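You operate a simulated robot arm through the tools that you are given. There is no shell and no other tool.

The job below is to be done with a simulated robot arm. You get a single attempt, and the scene is never put back.

## Task
Drain the foam bath and rinse the foam off the mat and the tub bottom.
Fine: drain first, with the red lever; use the shower head and put it back; blue lever off, tub empty, van floor dry.
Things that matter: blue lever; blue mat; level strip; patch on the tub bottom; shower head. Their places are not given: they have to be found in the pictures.

It is judged by the outcome, as a careful person would: the job done as asked, and still so three seconds after it is handed in. It fails if anything else is knocked over, pushed out of place, dropped, spilled or broken.

## Robot
A 6-joint arm with a two-finger gripper, fixed in place. Base frame: the origin is on the floor under the middle of its stand, x ahead of it, y to its left, z up; the work surface is at about z = 60. Units: cm, degrees, N and s.
It reaches about 141.7 cm from its shoulder. Its first joint turns from -166.0 to 166.0 degrees. Payload 3.43 kg.
Tool frame: the origin (TCP) lies between the finger pads and is the grasp point; the fingertips stand 2 cm ahead of it; z points along the fingers, y is the line along which they close. The gripper opens to 19 cm; its body begins 24.8 cm behind the TCP.
Orientation is that of the tool frame in the base frame, as [roll, pitch, yaw] about the fixed x, y, z axes, in that order (R = Rz(yaw) Ry(pitch) Rx(roll)). With the fingers straight down and closing along the base's y, the tool's x points along the base's -x, its y along +y and its z along -z.

## Interface
- The arm moves only by the tool step_arm. Its argument "steps" is a list of rows, each a list of 3 entries, a list of its own where there are three numbers: the shift along the tool's x, y, z in cm, then the turn, a rotation vector about the tool's x, y, z in degrees, then the opening in per cent of the stroke, from 0 (shut) to 100 (fully open). In form: [[[tx, ty, tz], [ax, ay, az], claw], ...]. A call has 1 to 20 rows; each row is the pose to reach, as a shift and turn from the pose commanded when the call began, along the tool's axes at that moment. Each row takes 0.2 s and may step no farther than 5 cm and 8.6 degrees from the row before; otherwise, or with a gripper value out of range, the whole call is refused. Where a pose cannot be reached the arm comes as near as it can. A force on the tool above 90 N (or 10 N above the force at the start of the call, whichever is more), or a blocked arm, ends the call early, and 0.2 s more pass. The fingers move at their own pace (about 15.3 cm/s each) and stop on an object; they squeeze with about 41 N. The grip force told is the motor's: it shows also when the fingers shut on nothing. Time passes only in rows, and 0.2 s behind the last, so rows that repeat a pose let the fingers close. It gives the time, the measured TCP pose, the force on the tool (base axes), the opening and the grip force at its end, in the units of the frame above (readings bear some noise), with the torque about the TCP (base axes, N m) and any sound that the robot's microphone picked up, and new pictures: "views" is both (left out), scene, wrist or none.
- Cameras (640 x 400 px; columns grow to the right, rows downward): "scene" is fixed at [40.13, -48.45, 154.4]; the picture's right is [-0.73, -0.69, 0.00], its down [-0.58, 0.61, -0.53] and it looks along [0.37, -0.39, -0.85] (base axes); focal length 214 px, centre (320, 200). "wrist" rides on the gripper at [7, -0.8, -28.8] in the tool frame; the picture's right is [0.12, 0.99, 0.00], its down [-0.96, 0.12, -0.25] and it looks along [-0.25, 0.03, 0.97] (tool axes); focal length 261 px, centre (320, 200).
- raise_lower(by): moves the trunk up (or, below 0, down) by that many cm; the arm rides with it, the base frame stays. It gives what a move gives, with no picture.
- measure_at(camera, pixels): there is no depth. For up to 12 entries [column, row, z] of the newest picture of that camera ("zoom" is the newest enlarged one), the place [x, y] in the base frame at which the ray of that pixel passes the height z, good to about 0.2 cm, but the place of the scene camera against the robot may be out by one fixed shift of up to 2.5 cm in any direction. It takes no simulated time.
- zoom(camera, box): a new picture of the part [left, top, right, bottom] of that camera's present view, enlarged. It takes no simulated time.
- hand_in(): hands the job in; it is judged then, once.

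Leave the gripper open and the arm clear of the work at the hand-in unless told otherwise.

The tools are called by a JSON object that holds its "api" and its "payload". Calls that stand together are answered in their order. step_arm: Moves the arm, as the interface text tells. Its arguments: {"type":"object","properties":{"steps":{"type":"array"},"views":{"type":"string","enum":["both","scene","wrist","none"]}},"required":["steps"]} The other tools are called the same way: raise_lower (by) moves the trunk up or down; measure_at (camera, pixels) gives the place at which the rays of pixels pass given heights; zoom (camera, box) takes an enlarged picture of a part of a camera's view; hand_in () hands the job in.

At the start:

```text
time: 0.0
position: [56.81, -8.42, 136.8]
tool_rot: [179.9, -0.1, -179.9]
force: [0.0, -0.4, 0.3]
wrist_torque: [-0.01, 0.04, -0.03]
finger_gap: 19.03
grip_force: 0.1
trunk travel left (down, up): [-37.5, 6.5]
```

scene: 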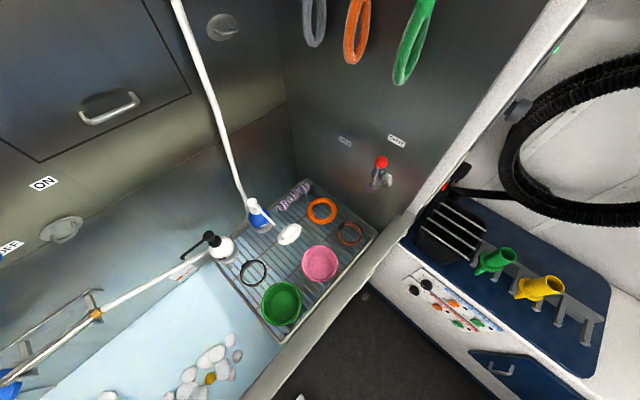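
wrist: 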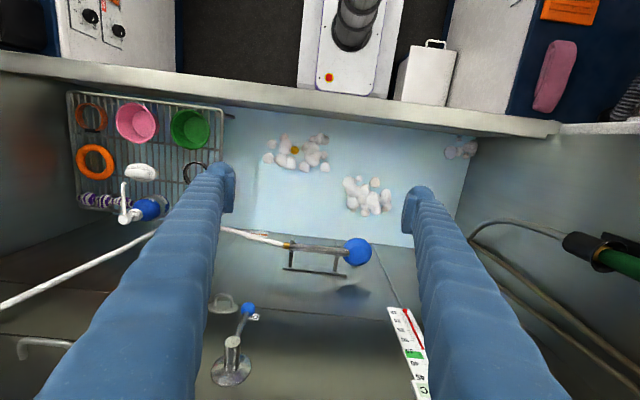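

I see a tub in the wrist view, with foam at about (295,150) and (365,195), a blue lever at about (245,312), a shower head with a blue ball at (357,250), and a level strip at (410,350). In the scene view a red-knobbed lever is at (381,162). I'll enlarge these parts to study them before I move.

{"api": "zoom", "payload": {"camera": "wrist", "box": [200, 220, 460, 400]}}

{"api": "zoom", "payload": {"camera": "wrist", "box": [200, 90, 520, 290]}}

{"api": "zoom", "payload": {"camera": "scene", "box": [300, 100, 460, 220]}}

{"api": "zoom", "payload": {"camera": "scene", "box": [0, 160, 320, 400]}}

{"api": "zoom", "payload": {"camera": "wrist", "box": [0, 60, 240, 260]}}

```text
2.22 times, centred on (330, 310) of wrist
```

zoom: 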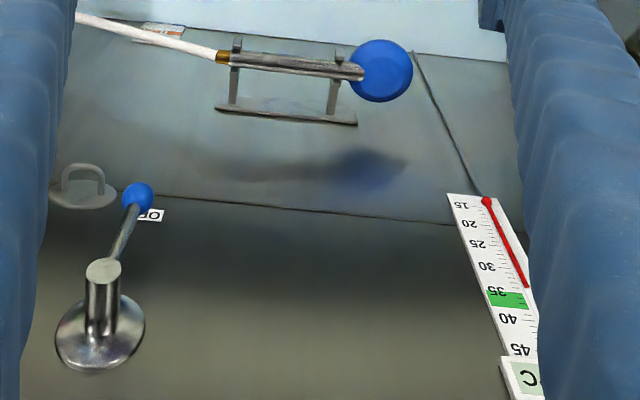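

```text
2.00 times, centred on (360, 190) of wrist
```

zoom: 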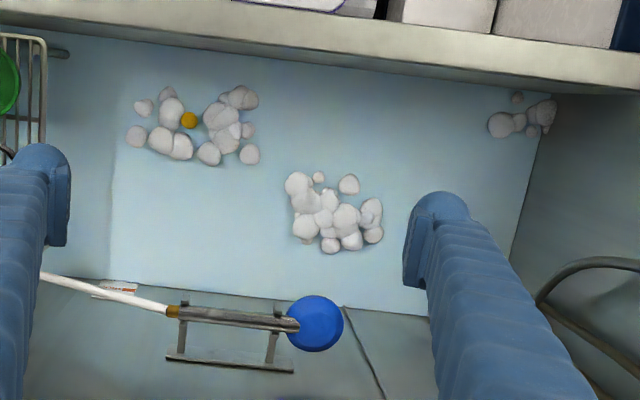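

```text
3.33 times, centred on (380, 160) of scene
```

zoom: 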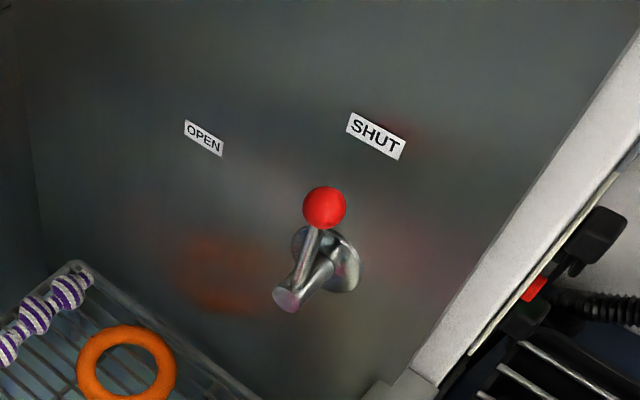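

```text
1.67 times, centred on (160, 280) of scene
```

zoom: 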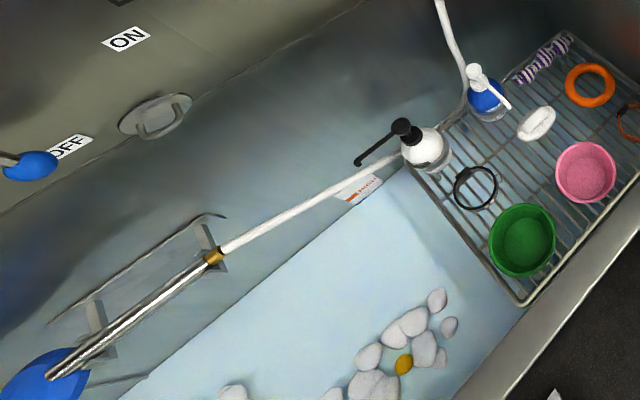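

```text
2.00 times, centred on (120, 160) of wrist
```

zoom: 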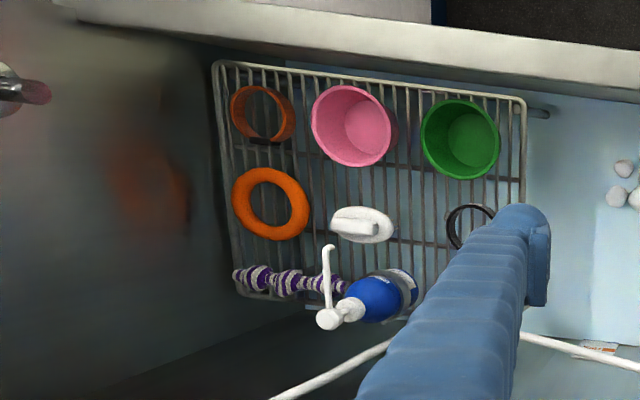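

The wrist view shows the tub end-on, with +x running down the picture. The thermometer-like strip is at the lower right, and the blue lever sits near an "OFF" label. I'll measure the same points in both cameras at several heights to fix where they are.

{"api": "measure_at", "payload": {"camera": "wrist", "pixels": [[295, 150, 55], [295, 150, 60], [295, 150, 65], [357, 250, 80], [357, 250, 90], [357, 250, 100], [248, 308, 90], [248, 308, 100], [248, 308, 110], [248, 308, 120], [145, 208, 70], [145, 208, 90]]}}

{"api": "measure_at", "payload": {"camera": "scene", "pixels": [[210, 379, 55], [210, 379, 60], [210, 379, 65], [381, 162, 70], [381, 162, 80], [381, 162, 90], [381, 162, 100], [3, 255, 100], [3, 255, 110], [3, 255, 120], [254, 205, 70], [254, 205, 90]]}}

{"api": "zoom", "payload": {"camera": "scene", "box": [0, 160, 100, 260]}}

{"api": "zoom", "payload": {"camera": "wrist", "box": [360, 280, 480, 400]}}

{"api": "zoom", "payload": {"camera": "wrist", "box": [460, 130, 640, 400]}}

{"api": "zoom", "payload": {"camera": "scene", "box": [380, 160, 640, 400]}}

```text
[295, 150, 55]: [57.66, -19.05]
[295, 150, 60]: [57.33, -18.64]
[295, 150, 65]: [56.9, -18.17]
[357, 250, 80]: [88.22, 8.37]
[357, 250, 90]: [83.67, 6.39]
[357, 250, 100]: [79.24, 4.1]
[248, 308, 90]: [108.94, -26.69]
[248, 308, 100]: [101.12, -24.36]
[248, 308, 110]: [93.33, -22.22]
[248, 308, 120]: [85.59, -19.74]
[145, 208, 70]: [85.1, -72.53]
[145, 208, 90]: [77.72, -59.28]
```

```text
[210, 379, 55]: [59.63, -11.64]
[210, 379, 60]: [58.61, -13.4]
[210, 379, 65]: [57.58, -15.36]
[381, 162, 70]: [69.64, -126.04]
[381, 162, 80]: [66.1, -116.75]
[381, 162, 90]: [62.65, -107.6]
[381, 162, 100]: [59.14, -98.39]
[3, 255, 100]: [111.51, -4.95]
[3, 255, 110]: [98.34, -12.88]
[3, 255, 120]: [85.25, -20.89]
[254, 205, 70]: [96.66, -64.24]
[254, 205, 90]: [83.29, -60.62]
```

```text
4.00 times, centred on (50, 210) of scene
```

zoom: 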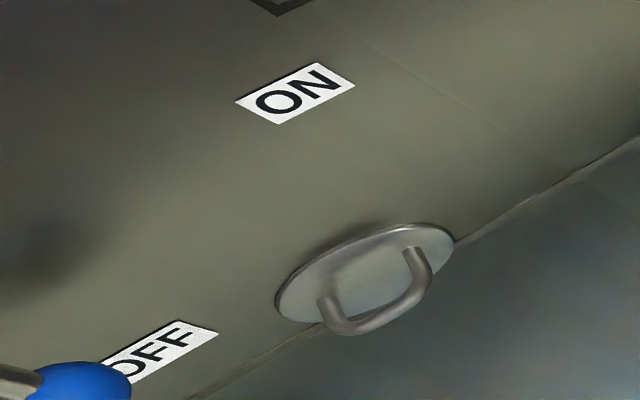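

```text
3.33 times, centred on (420, 340) of wrist
```

zoom: 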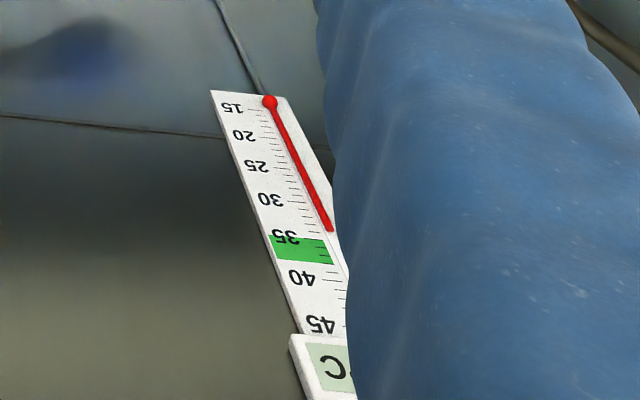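

```text
1.48 times, centred on (550, 265) of wrist
```

zoom: 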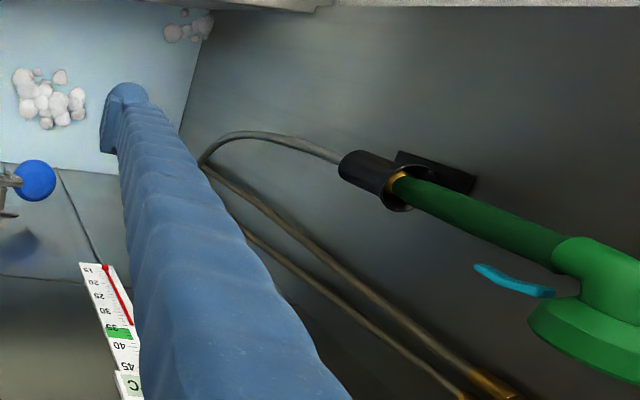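

```text
1.67 times, centred on (510, 280) of scene
```

zoom: 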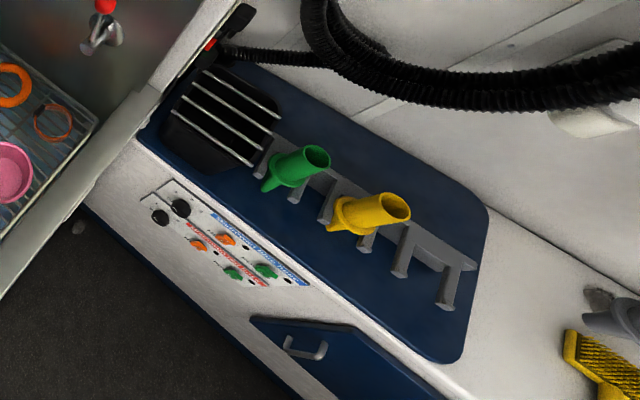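

The scene is crowded. The shower head rests on a wall cradle, and a labelled strip sits near the tub edge at wrist (255,235). I'll enlarge that strip, the cradle, and the edges of both views.

{"api": "zoom", "payload": {"camera": "wrist", "box": [220, 215, 290, 255]}}

{"api": "zoom", "payload": {"camera": "scene", "box": [150, 250, 230, 300]}}

{"api": "zoom", "payload": {"camera": "scene", "box": [0, 0, 20, 400]}}

{"api": "zoom", "payload": {"camera": "wrist", "box": [280, 230, 400, 290]}}

{"api": "zoom", "payload": {"camera": "scene", "box": [340, 120, 420, 200]}}

```text
9.14 times, centred on (255, 235) of wrist
```

zoom: 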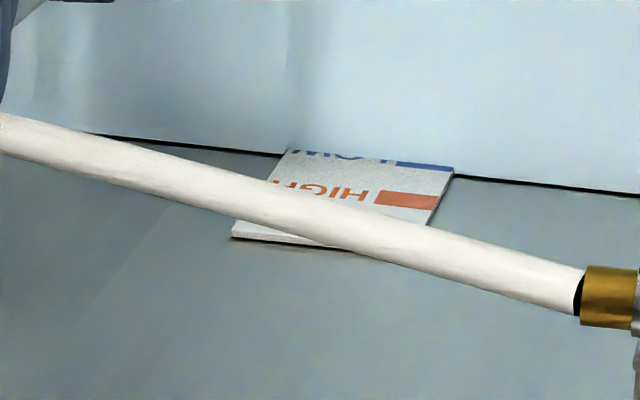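

```text
8.00 times, centred on (190, 275) of scene
```

zoom: 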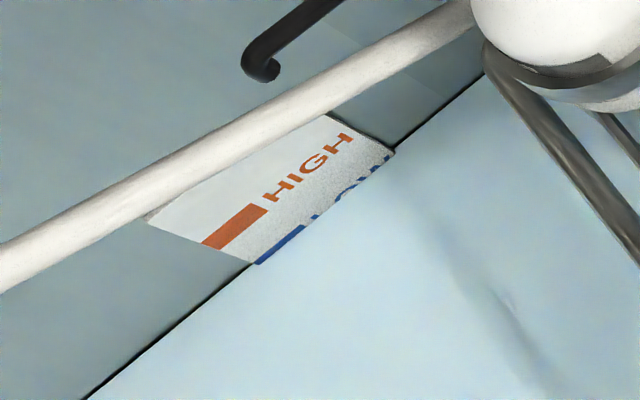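

```text
1.00 times, centred on (10, 200) of scene (not enlarged: the box is as wide or as high as the picture)
```

zoom: 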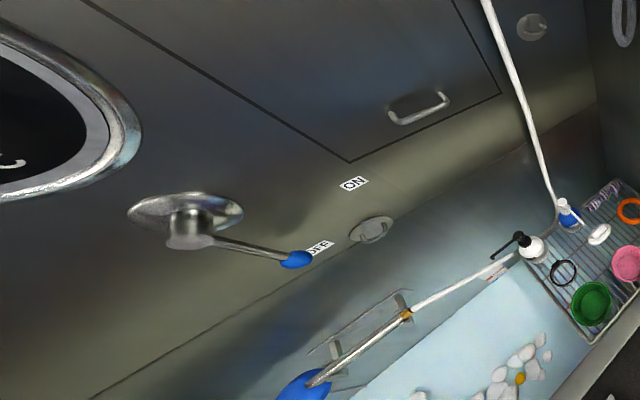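

```text
5.33 times, centred on (340, 260) of wrist
```

zoom: 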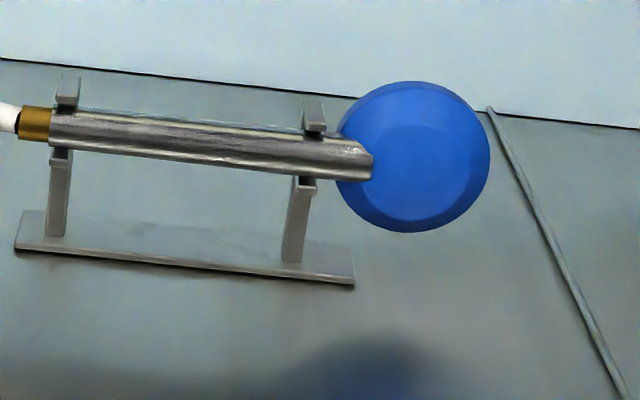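

```text
5.00 times, centred on (380, 160) of scene
```

zoom: 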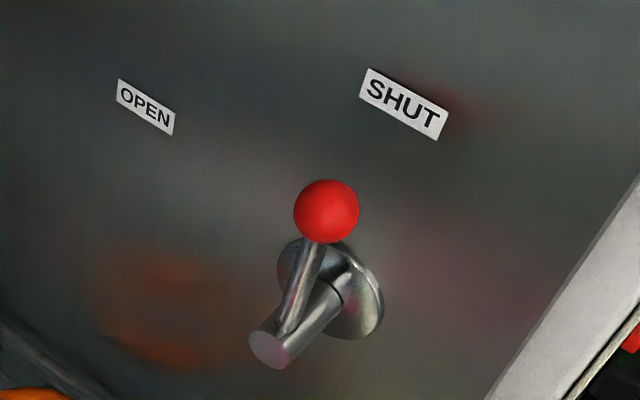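

The strip on the long wall reads HIGH (red) and LOW (blue), and the water surface lies at about the LOW mark, so the tub is filled. The blue lever hangs near OFF, with ON toward −y. The red lever points to SHUT, with OPEN toward +x. Next I'll triangulate the waterline, the shower head, the cradle and the levers.

{"api": "measure_at", "payload": {"camera": "wrist", "pixels": [[269.5, 231.7, 65], [269.5, 231.7, 70], [269.5, 231.7, 75], [269.5, 231.7, 80], [251.7, 229.5, 65], [251.7, 229.5, 70], [251.7, 229.5, 75], [251.7, 229.5, 80]]}}

{"api": "measure_at", "payload": {"camera": "scene", "pixels": [[181.6, 283.1, 65], [181.6, 283.1, 70], [181.6, 283.1, 75], [181.6, 283.1, 80], [199.1, 269.1, 65], [199.1, 269.1, 70], [199.1, 269.1, 75], [199.1, 269.1, 80]]}}

{"api": "zoom", "payload": {"camera": "wrist", "box": [0, 0, 20, 400]}}

{"api": "zoom", "payload": {"camera": "wrist", "box": [0, 390, 640, 400]}}

{"api": "zoom", "payload": {"camera": "scene", "box": [0, 390, 640, 400]}}

```text
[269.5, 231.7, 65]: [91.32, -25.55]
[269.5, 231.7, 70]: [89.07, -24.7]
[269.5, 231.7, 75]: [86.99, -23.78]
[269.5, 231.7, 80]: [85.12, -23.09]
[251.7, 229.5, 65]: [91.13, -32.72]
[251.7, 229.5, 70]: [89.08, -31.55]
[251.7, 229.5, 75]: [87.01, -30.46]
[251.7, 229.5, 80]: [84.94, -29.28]
```

```text
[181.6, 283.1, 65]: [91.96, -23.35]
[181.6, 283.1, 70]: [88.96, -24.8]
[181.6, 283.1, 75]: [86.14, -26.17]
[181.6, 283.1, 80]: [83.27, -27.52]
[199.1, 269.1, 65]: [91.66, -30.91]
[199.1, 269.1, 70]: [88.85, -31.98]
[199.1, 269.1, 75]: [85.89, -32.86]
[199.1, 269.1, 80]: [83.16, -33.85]
```

```text
1.00 times, centred on (10, 200) of wrist (not enlarged: the box is as wide or as high as the picture)
```

zoom: 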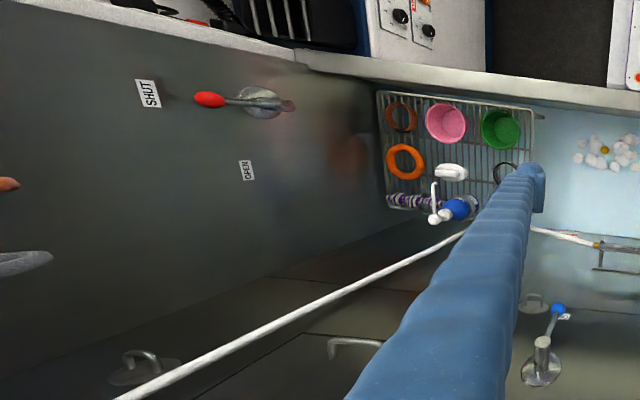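

```text
1.00 times, centred on (320, 395) of wrist (not enlarged: the box is as wide or as high as the picture)
```

zoom: 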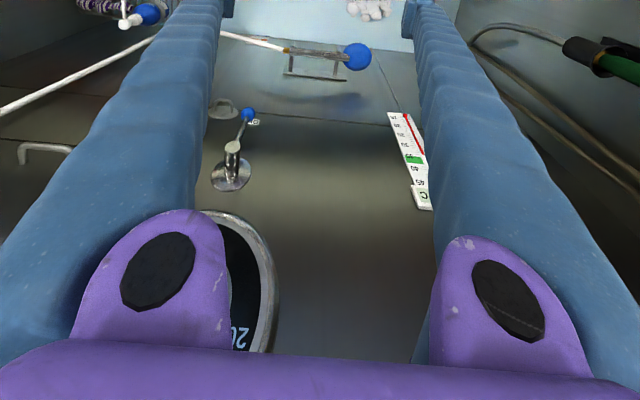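

```text
1.00 times, centred on (320, 395) of scene (not enlarged: the box is as wide or as high as the picture)
```

zoom: 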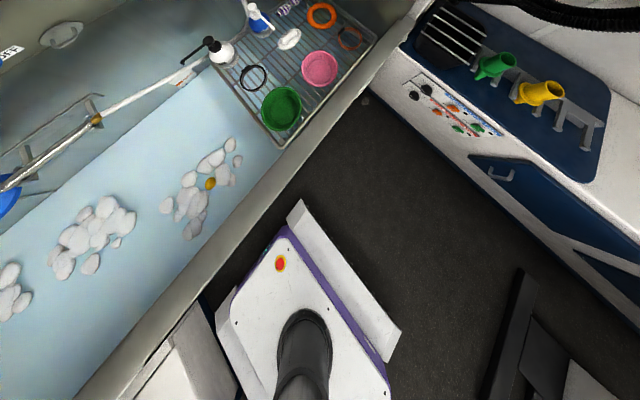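

The extended views work: the red knob is at wrist (-101,99), SHUT at (-162,94) and OPEN at (-63,170). The waterline triangulates to z ≈ 70 at x ≈ 89. I'll measure rays for the levers, labels and shower head in both cameras.

{"api": "measure_at", "payload": {"camera": "wrist", "pixels": [[-101, 99, 70], [-101, 99, 100], [-20, 104, 70], [-20, 104, 100], [-50, 102, 70], [-50, 102, 100], [-162, 94, 70], [-162, 94, 100], [-63, 170, 70], [-63, 170, 100]]}}

{"api": "measure_at", "payload": {"camera": "scene", "pixels": [[381.4, 162, 70], [381.4, 162, 100], [370, 189, 70], [370, 189, 100], [382, 178, 70], [382, 178, 100], [397, 141, 70], [397, 141, 100], [345, 141, 70], [345, 141, 100]]}}

{"api": "measure_at", "payload": {"camera": "wrist", "pixels": [[248, 308, 90], [248, 308, 120], [232.3, 342.4, 90], [232.3, 342.4, 120], [231, 370.8, 90], [231, 370.8, 120], [357.3, 251.9, 80], [286.5, 245.6, 80], [357.3, 251.9, 100], [286.5, 245.6, 100], [254.3, 316.8, 90], [254.3, 316.8, 120]]}}

{"api": "measure_at", "payload": {"camera": "scene", "pixels": [[-13, 260, 90], [-13, 260, 120], [-124, 242, 90], [-124, 242, 120], [-120, 212, 90], [-120, 212, 120], [-5, 388, 80], [95.5, 314, 80], [-5, 388, 100], [95.5, 314, 100], [10, 248, 120], [44, 184, 120]]}}

```text
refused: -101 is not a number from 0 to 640
```

```text
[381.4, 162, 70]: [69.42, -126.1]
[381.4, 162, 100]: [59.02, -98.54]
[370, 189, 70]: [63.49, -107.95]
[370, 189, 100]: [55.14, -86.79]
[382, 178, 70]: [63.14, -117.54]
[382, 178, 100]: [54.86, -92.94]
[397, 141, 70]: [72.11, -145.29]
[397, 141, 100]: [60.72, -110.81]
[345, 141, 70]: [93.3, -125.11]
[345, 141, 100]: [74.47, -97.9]
```

```text
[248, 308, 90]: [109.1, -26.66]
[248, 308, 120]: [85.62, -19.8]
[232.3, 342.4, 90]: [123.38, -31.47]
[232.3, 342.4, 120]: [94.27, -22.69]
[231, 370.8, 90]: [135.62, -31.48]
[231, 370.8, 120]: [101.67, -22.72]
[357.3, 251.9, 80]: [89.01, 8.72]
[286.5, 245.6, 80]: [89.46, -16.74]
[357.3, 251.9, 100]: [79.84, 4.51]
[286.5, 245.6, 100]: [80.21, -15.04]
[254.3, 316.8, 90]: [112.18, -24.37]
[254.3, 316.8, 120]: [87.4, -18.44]
```

```text
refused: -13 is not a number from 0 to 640
```

measure_at refuses pixels outside the picture. I'll take the extended wrist picture again and measure in that zoom picture instead.

{"api": "zoom", "payload": {"camera": "wrist", "box": [0, 40, 120, 180]}}

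{"api": "zoom", "payload": {"camera": "wrist", "box": [0, 0, 2, 250]}}

```text
2.86 times, centred on (60, 110) of wrist
```

zoom: 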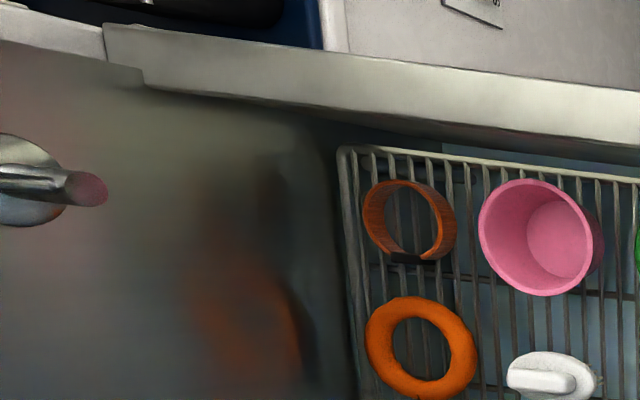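

```text
1.60 times, centred on (1, 125) of wrist
```

zoom: 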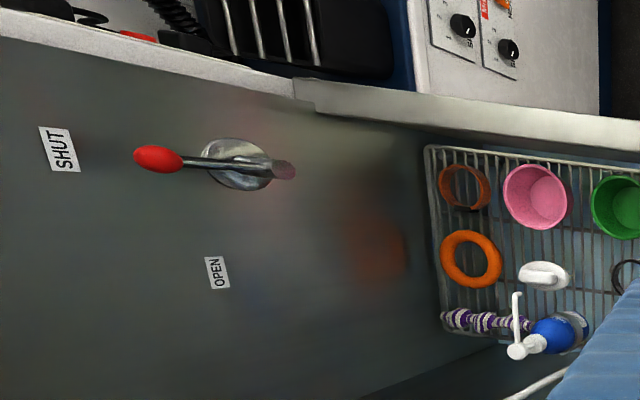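

In this 1.6× picture the red knob is at (158,159), the hub end at (284,170), the wall plate at (237,164), SHUT at (60,149) and OPEN at (217,272). I'll measure those here.

{"api": "measure_at", "payload": {"camera": "zoom", "pixels": [[158, 159, 70], [158, 159, 100], [284, 170, 70], [284, 170, 100], [237, 164, 70], [237, 164, 100], [60, 149, 70], [60, 149, 100], [217, 272, 70], [217, 272, 100]]}}

{"api": "zoom", "payload": {"camera": "scene", "box": [0, 160, 2, 400]}}

```text
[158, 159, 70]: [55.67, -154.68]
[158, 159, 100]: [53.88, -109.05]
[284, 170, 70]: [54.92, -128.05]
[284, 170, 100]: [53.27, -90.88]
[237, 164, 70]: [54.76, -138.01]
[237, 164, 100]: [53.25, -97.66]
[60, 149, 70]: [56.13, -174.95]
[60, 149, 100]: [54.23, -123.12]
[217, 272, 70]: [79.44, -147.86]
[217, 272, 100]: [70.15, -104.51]
```

```text
1.67 times, centred on (1, 280) of scene
```

zoom: 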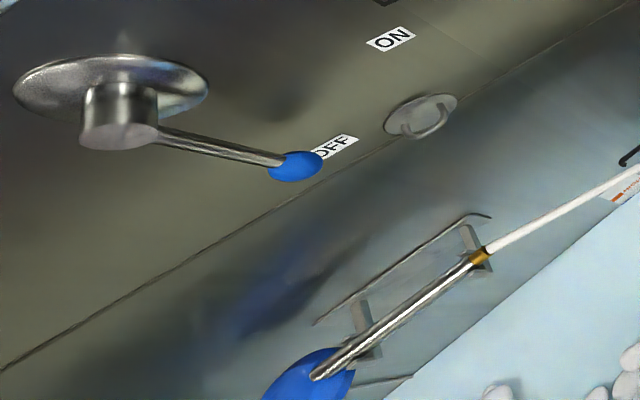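

The red lever triangulates to hub (52.8,-82,108), knob (52.9,-82.4,117.5), SHUT straight above it and OPEN at (66.5,-86.7,112.3). That means it swings about 70–75° toward +x. I'll measure the blue lever and shower head in the new scene zoom.

{"api": "measure_at", "payload": {"camera": "zoom", "pixels": [[296, 167, 90], [296, 167, 120], [120, 135, 90], [120, 135, 120], [110, 85, 90], [110, 85, 120], [390, 39, 90], [390, 39, 120], [335, 147, 90], [335, 147, 120], [420, 115, 90], [420, 115, 120]]}}

{"api": "measure_at", "payload": {"camera": "zoom", "pixels": [[480, 257, 80], [480, 257, 100], [318, 376, 80], [318, 376, 100], [312, 380, 80], [312, 380, 100], [315, 323, 80], [315, 323, 100], [488, 216, 80], [488, 216, 100]]}}

{"api": "measure_at", "payload": {"camera": "wrist", "pixels": [[223.2, 306.8, 90], [223.2, 306.8, 120], [349.4, 252.5, 80], [349.4, 252.5, 100], [283.3, 268.4, 80], [283.3, 268.4, 100], [346.6, 275.6, 80], [346.6, 275.6, 100]]}}

```text
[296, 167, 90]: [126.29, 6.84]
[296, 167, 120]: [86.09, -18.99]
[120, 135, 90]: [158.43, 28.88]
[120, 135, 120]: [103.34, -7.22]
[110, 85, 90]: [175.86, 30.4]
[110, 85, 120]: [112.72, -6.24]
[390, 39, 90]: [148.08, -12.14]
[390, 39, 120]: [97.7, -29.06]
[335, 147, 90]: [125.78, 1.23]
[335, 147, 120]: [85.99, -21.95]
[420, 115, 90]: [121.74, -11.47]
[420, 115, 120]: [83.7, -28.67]
```

```text
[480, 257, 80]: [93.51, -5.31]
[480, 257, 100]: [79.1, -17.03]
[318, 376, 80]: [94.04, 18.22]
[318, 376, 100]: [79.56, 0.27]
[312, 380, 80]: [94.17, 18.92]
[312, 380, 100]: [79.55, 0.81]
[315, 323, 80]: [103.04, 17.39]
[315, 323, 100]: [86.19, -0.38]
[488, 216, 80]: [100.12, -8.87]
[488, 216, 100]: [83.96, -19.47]
```

```text
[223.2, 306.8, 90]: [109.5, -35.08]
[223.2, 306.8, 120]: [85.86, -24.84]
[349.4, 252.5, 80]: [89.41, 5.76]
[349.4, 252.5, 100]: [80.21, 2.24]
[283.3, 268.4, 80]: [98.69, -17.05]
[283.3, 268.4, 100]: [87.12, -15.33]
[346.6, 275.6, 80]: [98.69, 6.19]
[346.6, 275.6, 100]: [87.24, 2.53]
```

Triangulated so far:

| Item | Position (x, y, z) |
|---|---|
| Blue knob | (85.0, -19.6, 120.7) |
| Blue hub | (84–89, -19.6, 130.5) |
| OFF | straight below the hub |
| ON | about 65° toward −y |
| Shower handle | along y from -15 to 3, at x = 81.5, z = 97 |
| Long wall | x ≈ 89.3 |

First comes the drain. I'll yaw the gripper so the arm faces −y and move it part of the way toward the red lever, staying high.

{"api": "step_arm", "payload": {"steps": [[[0, -2.5, 0], [0, 0, 7.5], 90], [[0, -5, 0], [0, 0, 15], 80], [[0, -7.5, 0], [0, 0, 22.5], 70], [[0, -10, 0], [0, 0, 30], 60], [[0, -12.5, 0], [0, 0, 37.5], 50], [[0, -15, 0], [0, 0, 45], 40], [[0, -17.5, 0], [0, 0, 52.5], 30], [[0, -20, 0], [0, 0, 60], 30], [[0, -22.5, 0], [0, 0, 67.5], 30], [[0, -25, 0], [0, 0, 75], 30], [[0, -27.5, 0], [0, 0, 82.5], 30], [[0, -30, 0], [0, 0, 90], 30]]}}

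```text
time: 2.6
position: [56.97, -38.42, 136.47]
tool_rot: [-179.9, 0.1, 89.9]
force: [0.9, 0.5, -0.7]
wrist_torque: [0.06, 0.04, 0.01]
finger_gap: 5.7
grip_force: 0.1
trunk travel left (down, up): [-37.5, 6.5]
```

scene: 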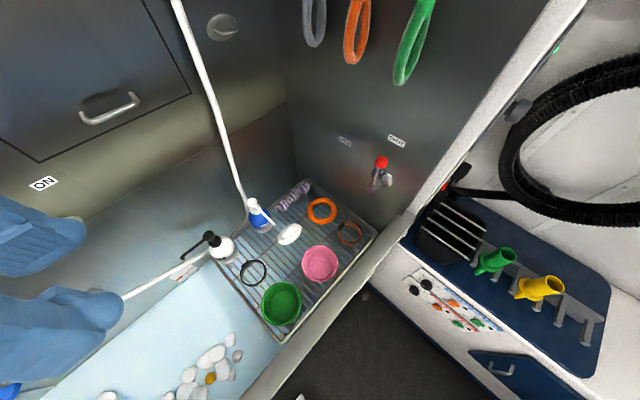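
wrist: 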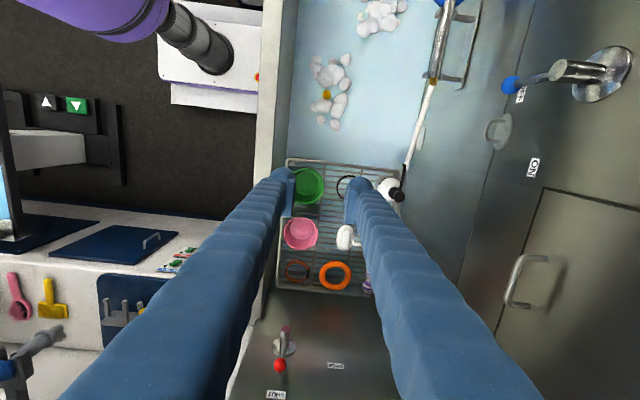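

The gripper now faces down with 5.7 cm between the fingers, and the red lever is at wrist (280,355). Next I'll pitch the fingers toward the end wall (−y) and bring the TCP to about (53,-62,117.5), in front of the knob.

{"api": "step_arm", "payload": {"steps": [[[-2, -0.3, 1.6], [0, -7.5, 0], 30], [[-4, -0.7, 3.2], [0, -15, 0], 30], [[-6, -1, 4.8], [0, -22.5, 0], 30], [[-8, -1.3, 6.4], [0, -30, 0], 30], [[-10, -1.7, 8], [0, -37.5, 0], 30], [[-12, -2, 9.5], [0, -45, 0], 30], [[-14, -2.3, 11], [0, -52.5, 0], 30], [[-16, -2.7, 12.6], [0, -60, 0], 30], [[-18, -3, 14.2], [0, -67.5, 0], 30], [[-20, -3.4, 15.8], [0, -75, 0], 30], [[-22, -3.7, 17.4], [0, -82.5, 0], 30], [[-23.6, -4, 19], [0, -90, 0], 30]]}}

```text
time: 5.2
position: [58.33, -64.33, 120.09]
tool_rot: [-108.9, 87.6, 159.3]
force: [0.4, -0.6, -1.2]
wrist_torque: [-0.02, -0.01, -0.06]
finger_gap: 5.74
grip_force: 0.0
out of reach, approached as far as the arm can: row 10, 11, 12
trunk travel left (down, up): [-37.5, 6.5]
```

scene: 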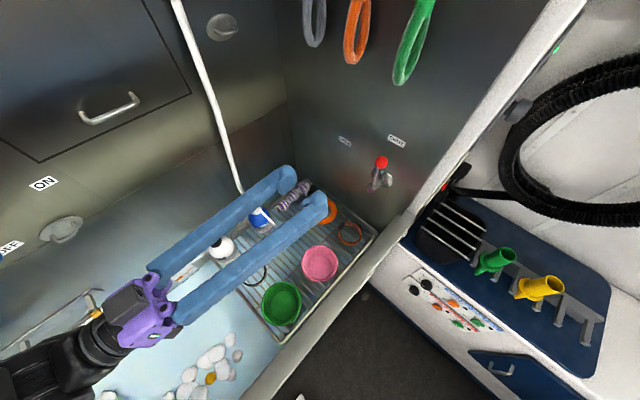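
wrist: 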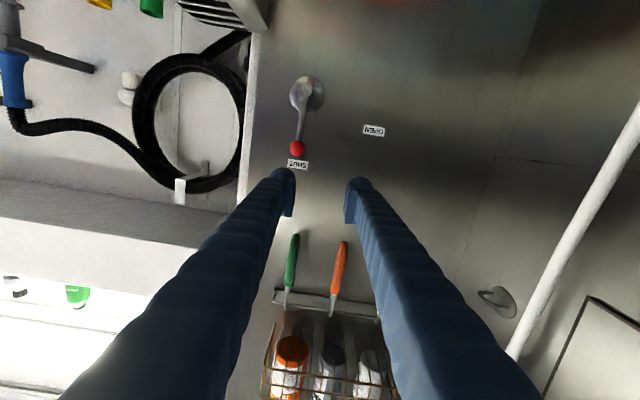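

The fingers now point at the end wall, and the red knob with the SHUT label is at wrist (297,149). The last rows were out of reach, so the TCP sits at (58.3,-64.3,120.1), a few cm off what I asked for. I'll creep forward to see whether the arm does better when it is more extended.

{"api": "step_arm", "payload": {"steps": [[[0, 0, 4], [0, 0, 0], 30], [[0, 0, 8], [0, 0, 0], 30]], "views": "none"}}

```text
time: 5.8
position: [57.99, -72.46, 120.25]
tool_rot: [-112.9, 87.5, 155.2]
force: [-1.0, -1.1, 0.5]
wrist_torque: [-0.04, 0.0, 0.02]
finger_gap: 5.7
grip_force: 0.0
trunk travel left (down, up): [-37.5, 6.5]
```

Forward motion worked, and the TCP is now at (58.0,-72.5,120.3). Next I'll shift −5 cm in x and about −2.8 cm in z to line up with the knob at (52.9,-82.4,117.5), staying 10 cm short of it.

{"api": "step_arm", "payload": {"steps": [[[1.5, -2.5, 0], [0, 0, 0], 30], [[2.9, -5.1, 0], [0, 0, 0], 30]]}}

```text
time: 6.4
position: [54.15, -72.93, 117.78]
tool_rot: [-111.7, 87.0, 156.0]
force: [0.4, -1.4, -0.1]
wrist_torque: [-0.01, 0.02, 0.02]
finger_gap: 5.7
grip_force: 0.0
out of reach, approached as far as the arm can: row 2
trunk travel left (down, up): [-37.5, 6.5]
```

scene: 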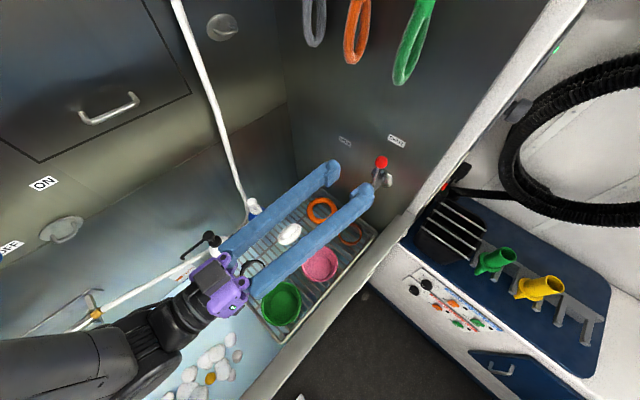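
wrist: 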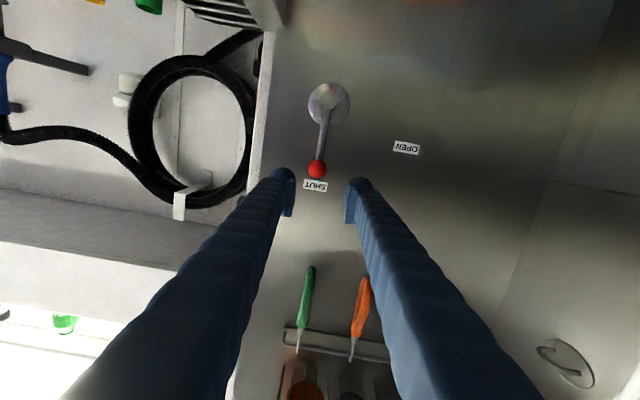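

The lever is now straight ahead, with the knob at wrist (317,169) between the fingertips at (288,180) and (355,190). I'll zoom in and measure its ray again from here.

{"api": "zoom", "payload": {"camera": "wrist", "box": [260, 70, 440, 220]}}

{"api": "measure_at", "payload": {"camera": "wrist", "pixels": [[317, 169, 114], [317, 169, 115], [317, 169, 116], [317, 169, 117], [317, 169, 118], [329, 104, 105], [329, 104, 107], [329, 104, 109], [329, 104, 111], [315, 186, 118], [315, 186, 120], [315, 186, 122]]}}

```text
2.67 times, centred on (350, 145) of wrist
```

zoom: 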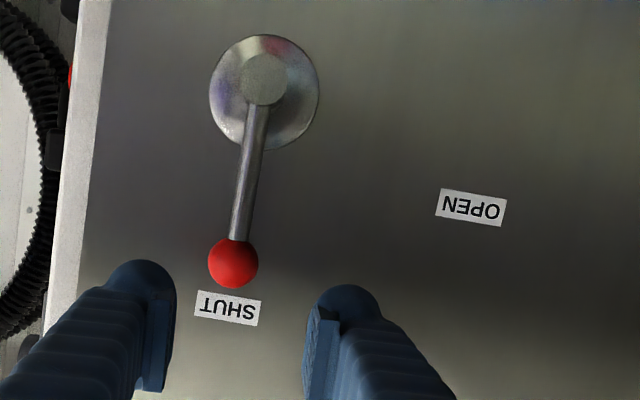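

```text
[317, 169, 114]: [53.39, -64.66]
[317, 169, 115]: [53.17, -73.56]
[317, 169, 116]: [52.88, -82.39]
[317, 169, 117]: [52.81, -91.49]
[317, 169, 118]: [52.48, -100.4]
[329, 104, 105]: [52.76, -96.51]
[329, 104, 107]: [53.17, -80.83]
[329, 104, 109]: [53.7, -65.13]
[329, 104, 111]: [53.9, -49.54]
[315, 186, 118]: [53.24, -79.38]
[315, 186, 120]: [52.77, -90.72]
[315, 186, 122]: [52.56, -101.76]
```

The wrist ray puts the knob at about (52.9,-82.4,116) and the hub at about (53,-81,107). OPEN is about 70° round from SHUT. I'll open to about 7.6 cm, drop 1.7 cm and move forward so the fingers straddle the knob.

{"api": "step_arm", "payload": {"steps": [[[0.8, -0.4, 0], [0, 0, 0], 40], [[1.6, -0.8, 0], [0, 0, 0], 40], [[1.6, -0.8, 3], [0, 0, 0], 40], [[1.6, -0.8, 6], [0, 0, 0], 40], [[1.6, -0.8, 8.6], [0, 0, 0], 40]]}}

```text
time: 7.6
position: [52.91, -81.34, 116.39]
tool_rot: [-111.6, 87.5, 156.5]
force: [-0.6, -0.3, 0.3]
wrist_torque: [0.02, -0.04, 0.0]
finger_gap: 7.58
grip_force: 0.0
out of reach, approached as far as the arm can: row 1, 2, 3
trunk travel left (down, up): [-37.5, 6.5]
```

scene: 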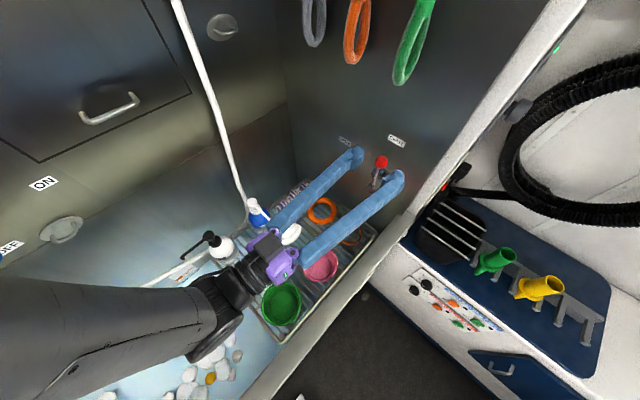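
wrist: 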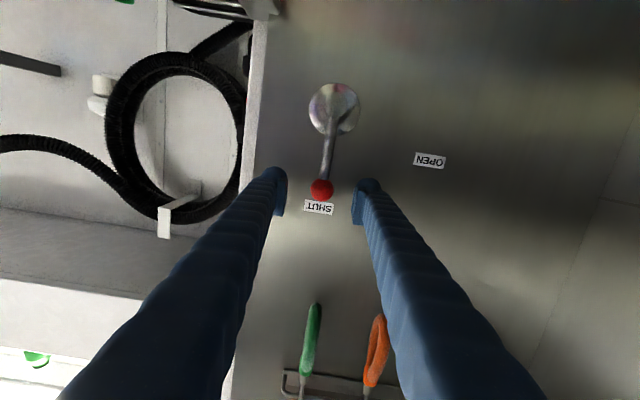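

The fingers now straddle the red knob at wrist (321,189). I'll swing it along its arc toward OPEN (+x) in two parts, turning the gripper with it, and start with about 51°.

{"api": "step_arm", "payload": {"steps": [[[0.1, 1.33, 0], [0, 0, -8.5], 40], [[0.39, 2.63, 0], [0, 0, -17], 40], [[0.87, 3.88, 0], [0, 0, -25.5], 40], [[1.54, 5.03, 0], [0, 0, -34], 40], [[2.36, 6.08, 0], [0, 0, -42.5], 40], [[3.34, 6.99, 0], [0, 0, -51], 40]]}}

```text
time: 9.0
position: [59.82, -81.18, 112.95]
tool_rot: [-91.1, 36.6, 177.6]
force: [1.8, 7.7, 5.6]
wrist_torque: [-0.34, 0.24, -0.27]
finger_gap: 7.82
grip_force: 2.7
trunk travel left (down, up): [-37.5, 6.5]
```

scene: 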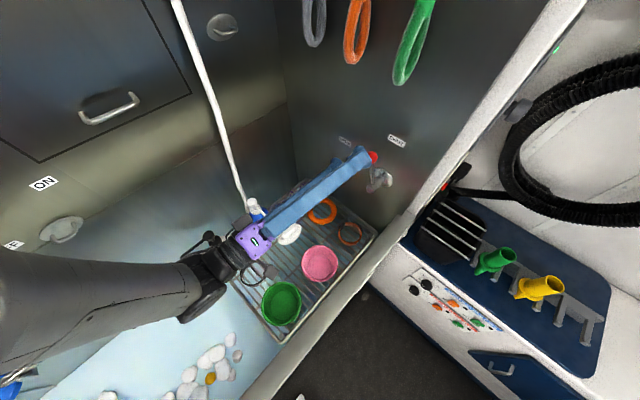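
wrist: 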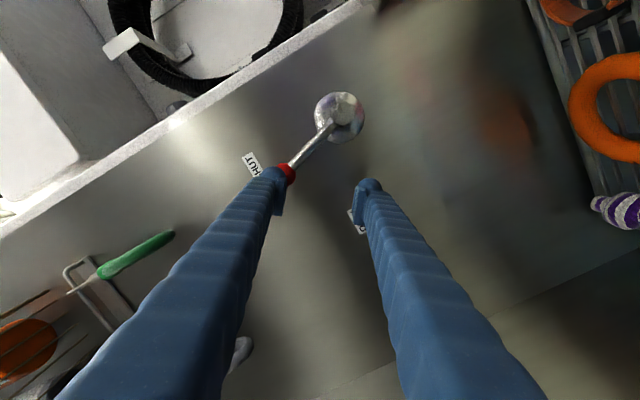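

The lever has moved, but it lags behind the fingers. I'll zoom in to see how the finger meets the knob near wrist (288,172).

{"api": "zoom", "payload": {"camera": "wrist", "box": [220, 70, 420, 240]}}

{"api": "zoom", "payload": {"camera": "scene", "box": [310, 110, 430, 210]}}

```text
2.35 times, centred on (320, 155) of wrist
```

zoom: 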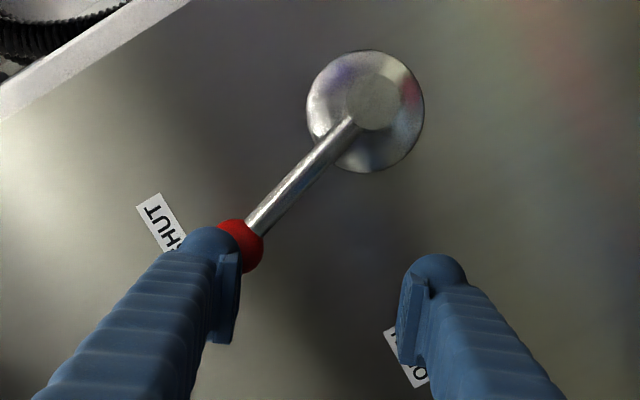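

```text
4.00 times, centred on (370, 160) of scene
```

zoom: 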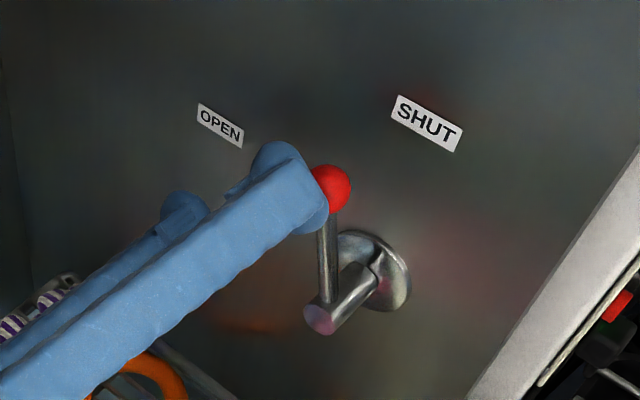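

The pushing fingertip only catches the front of the knob, and the y-force is 7.7 N. A second look at the rays puts the knob deeper, at y ≈ -84.5 with the wall at ≈ -89. I'll back along the arc to about 17°, advance 2.7 cm so the pads really straddle the knob, and check.

{"api": "step_arm", "payload": {"steps": [[[0.1, -1.33, 0], [0, 0, 8.5], 40], [[0.39, -2.63, 0], [0, 0, 17], 40], [[0.87, -3.88, 0], [0, 0, 25.5], 40], [[1.54, -5.03, 0], [0, 0, 34], 40], [[1.54, -5.03, 0], [0, 0, 34], 40]]}}

{"api": "zoom", "payload": {"camera": "wrist", "box": [220, 70, 420, 240]}}

```text
time: 10.2
position: [55.52, -81.24, 115.8]
tool_rot: [-92.7, 70.8, 175.6]
force: [-1.0, -1.5, -1.3]
wrist_torque: [-0.01, 0.0, -0.01]
finger_gap: 7.59
grip_force: 0.0
trunk travel left (down, up): [-37.5, 6.5]
```

scene: 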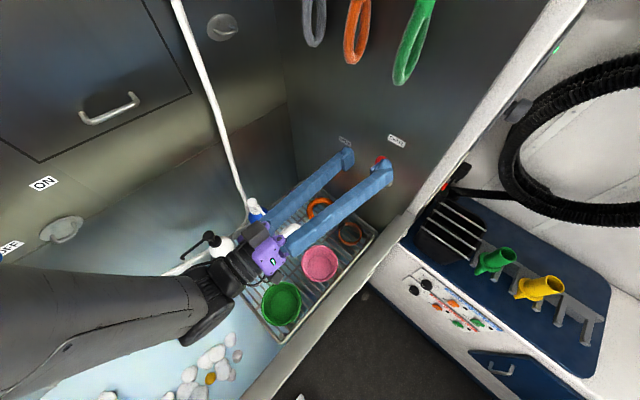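
wrist: 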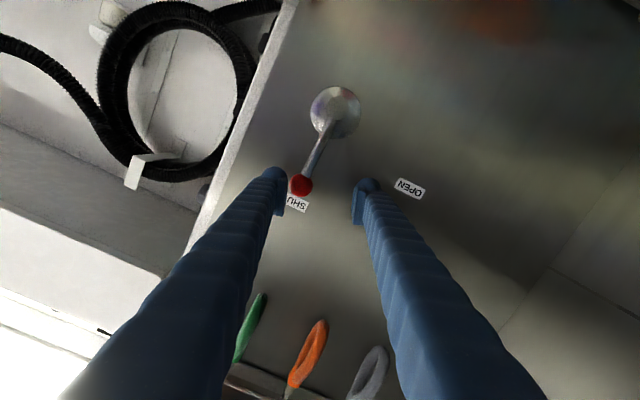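

```text
2.35 times, centred on (320, 155) of wrist
```

zoom: 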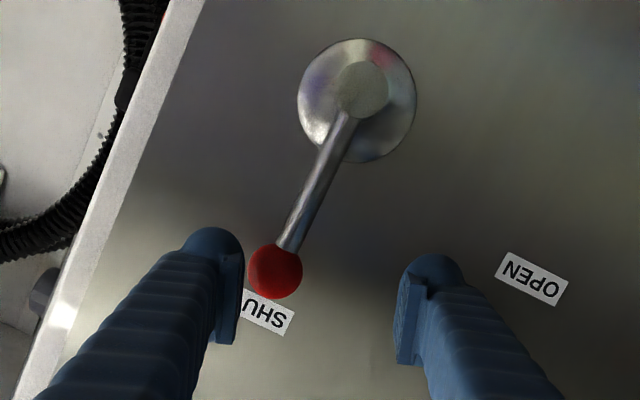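

The lever went back to SHUT when released, so I need a proper push. I'll return to 0°, centre on the knob, and advance 2.8 cm so the tips reach behind it.

{"api": "step_arm", "payload": {"steps": [[[0.1, -1.33, 0], [0, 0, 8.5], 40], [[0.39, -2.63, 0], [0, 0, 17], 40], [[0.39, -2.63, 0], [0, 0, 17], 40], [[0.39, -2.63, 1.4], [0, 0, 17], 40], [[0.39, -2.63, 2.8], [0, 0, 17], 40]]}}

{"api": "zoom", "payload": {"camera": "wrist", "box": [220, 70, 420, 240]}}

```text
time: 11.4
position: [52.84, -83.87, 116.21]
tool_rot: [-112.7, 87.6, 155.4]
force: [0.6, 0.4, 0.8]
wrist_torque: [-0.05, -0.02, 0.0]
finger_gap: 7.6
grip_force: 0.0
trunk travel left (down, up): [-37.5, 6.5]
```

scene: 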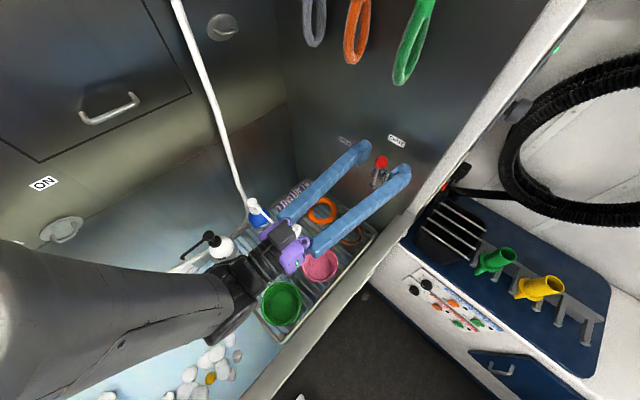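
wrist: 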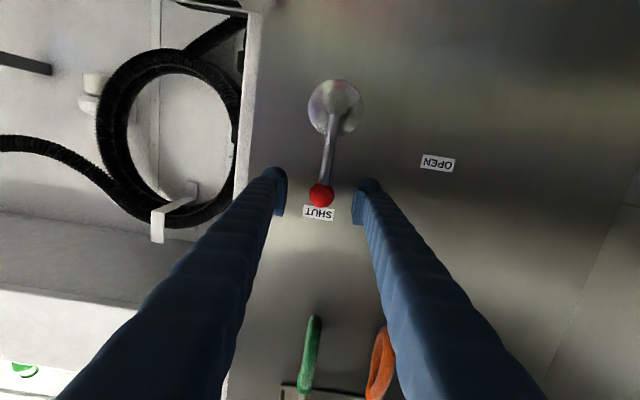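

```text
2.35 times, centred on (320, 155) of wrist
```

zoom: 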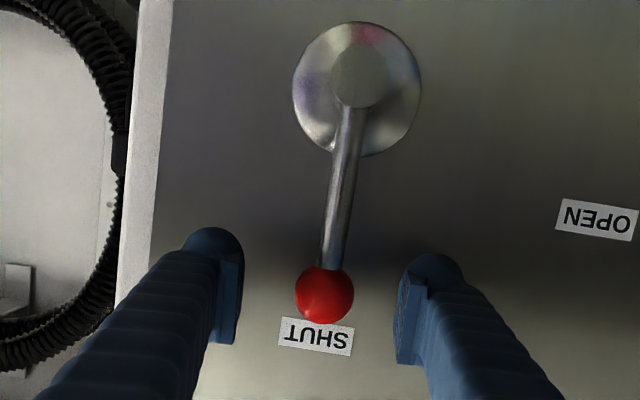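

The knob, at wrist (321,195), now sits right at the TCP, with the hub about 10 cm below it. I'll close on the knob so it can't slip, then swing it through about 68° toward OPEN around the hub.

{"api": "step_arm", "payload": {"steps": [[[0, 0, 0], [0, 0, 0], 20], [[0, 0, 0], [0, 0, 0], 10], [[0, 0, 0], [0, 0, 0], 10]], "views": "wrist"}}

```text
time: 12.2
position: [53.0, -83.92, 116.39]
tool_rot: [-111.5, 87.6, 156.7]
force: [6.1, -6.8, -0.5]
wrist_torque: [0.01, -0.09, 0.13]
finger_gap: 2.77
grip_force: 45.2
trunk travel left (down, up): [-37.5, 6.5]
```

wrist: 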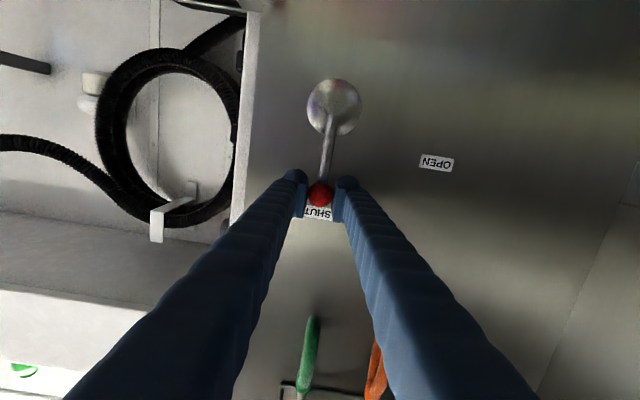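

The knob is gripped, with a 2.77 cm gap. Now the first part of the swing, to 34°, watching the force.

{"api": "step_arm", "payload": {"steps": [[[0.05, 1.49, 0], [0, 0, -8.5], 10], [[0.32, 2.96, 0], [0, 0, -17], 10], [[0.8, 4.37, 0], [0, 0, -25.5], 10], [[1.48, 5.69, 0], [0, 0, -34], 10]], "views": "wrist"}}

```text
time: 13.2
position: [58.64, -83.93, 114.64]
tool_rot: [-91.6, 53.6, 177.1]
force: [1.1, 22.4, -0.9]
wrist_torque: [0.06, 0.03, 0.0]
finger_gap: 2.78
grip_force: 44.9
trunk travel left (down, up): [-37.5, 6.5]
```

wrist: 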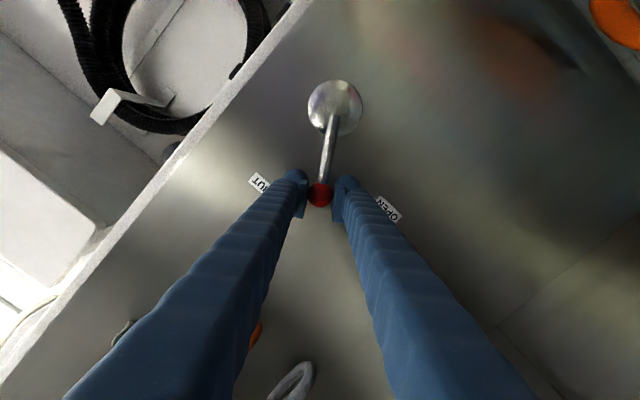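

The lever follows the gripper, now halfway between SHUT and OPEN in the wrist view. A 22 N force along y suggests I'm pressing slightly toward the wall, so I'll ease back 0.3 cm while I swing the next 34°.

{"api": "step_arm", "payload": {"steps": [[[0.05, 1.49, -0.2], [0, 0, -8.5], 10], [[0.32, 2.96, -0.3], [0, 0, -17], 10], [[0.8, 4.37, -0.3], [0, 0, -25.5], 10], [[1.48, 5.69, -0.3], [0, 0, -34], 10]], "views": "both"}}

```text
time: 14.2
position: [62.51, -84.05, 110.12]
tool_rot: [-90.9, 19.8, 178.1]
force: [20.1, -28.9, 10.6]
wrist_torque: [-0.06, 0.25, -0.57]
finger_gap: 2.73
grip_force: 45.1
trunk travel left (down, up): [-37.5, 6.5]
```

scene: 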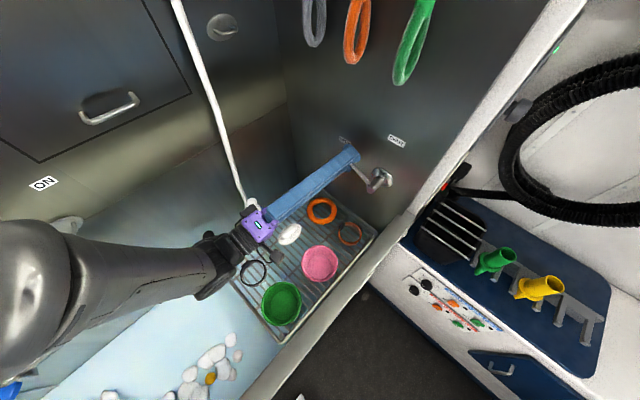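
wrist: 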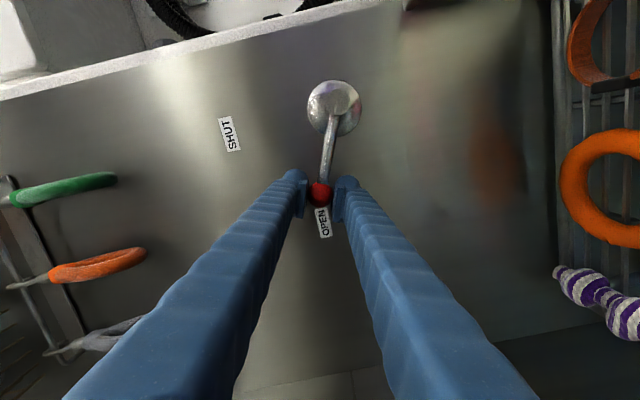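

The lever is now near OPEN, with the label at wrist (324,222) just past the knob. I'll push about 4° further to sit squarely at OPEN and relax the y pull.

{"api": "step_arm", "payload": {"steps": [[[0, 0.4, 0.15], [0, 0, -2.3], 10], [[0, 0.75, 0.15], [0, 0, -4.3], 10], [[0, 0.75, 0.15], [0, 0, -4.3], 10]], "views": "wrist"}}

{"api": "zoom", "payload": {"camera": "scene", "box": [140, 240, 260, 340]}}

```text
time: 15.0
position: [62.59, -83.98, 109.4]
tool_rot: [-90.8, 15.5, 178.1]
force: [20.0, -15.1, 21.9]
wrist_torque: [-0.18, 0.2, 0.16]
finger_gap: 2.73
grip_force: 44.8
trunk travel left (down, up): [-37.5, 6.5]
```

wrist: 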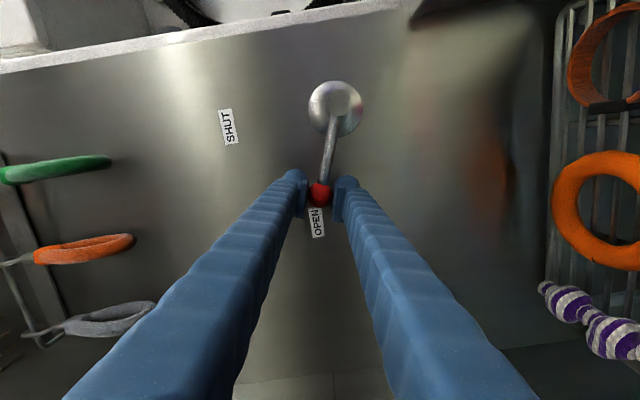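

```text
4.00 times, centred on (200, 290) of scene
```

zoom: 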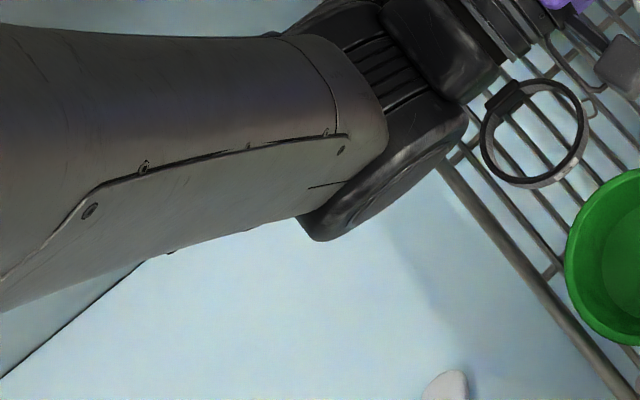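

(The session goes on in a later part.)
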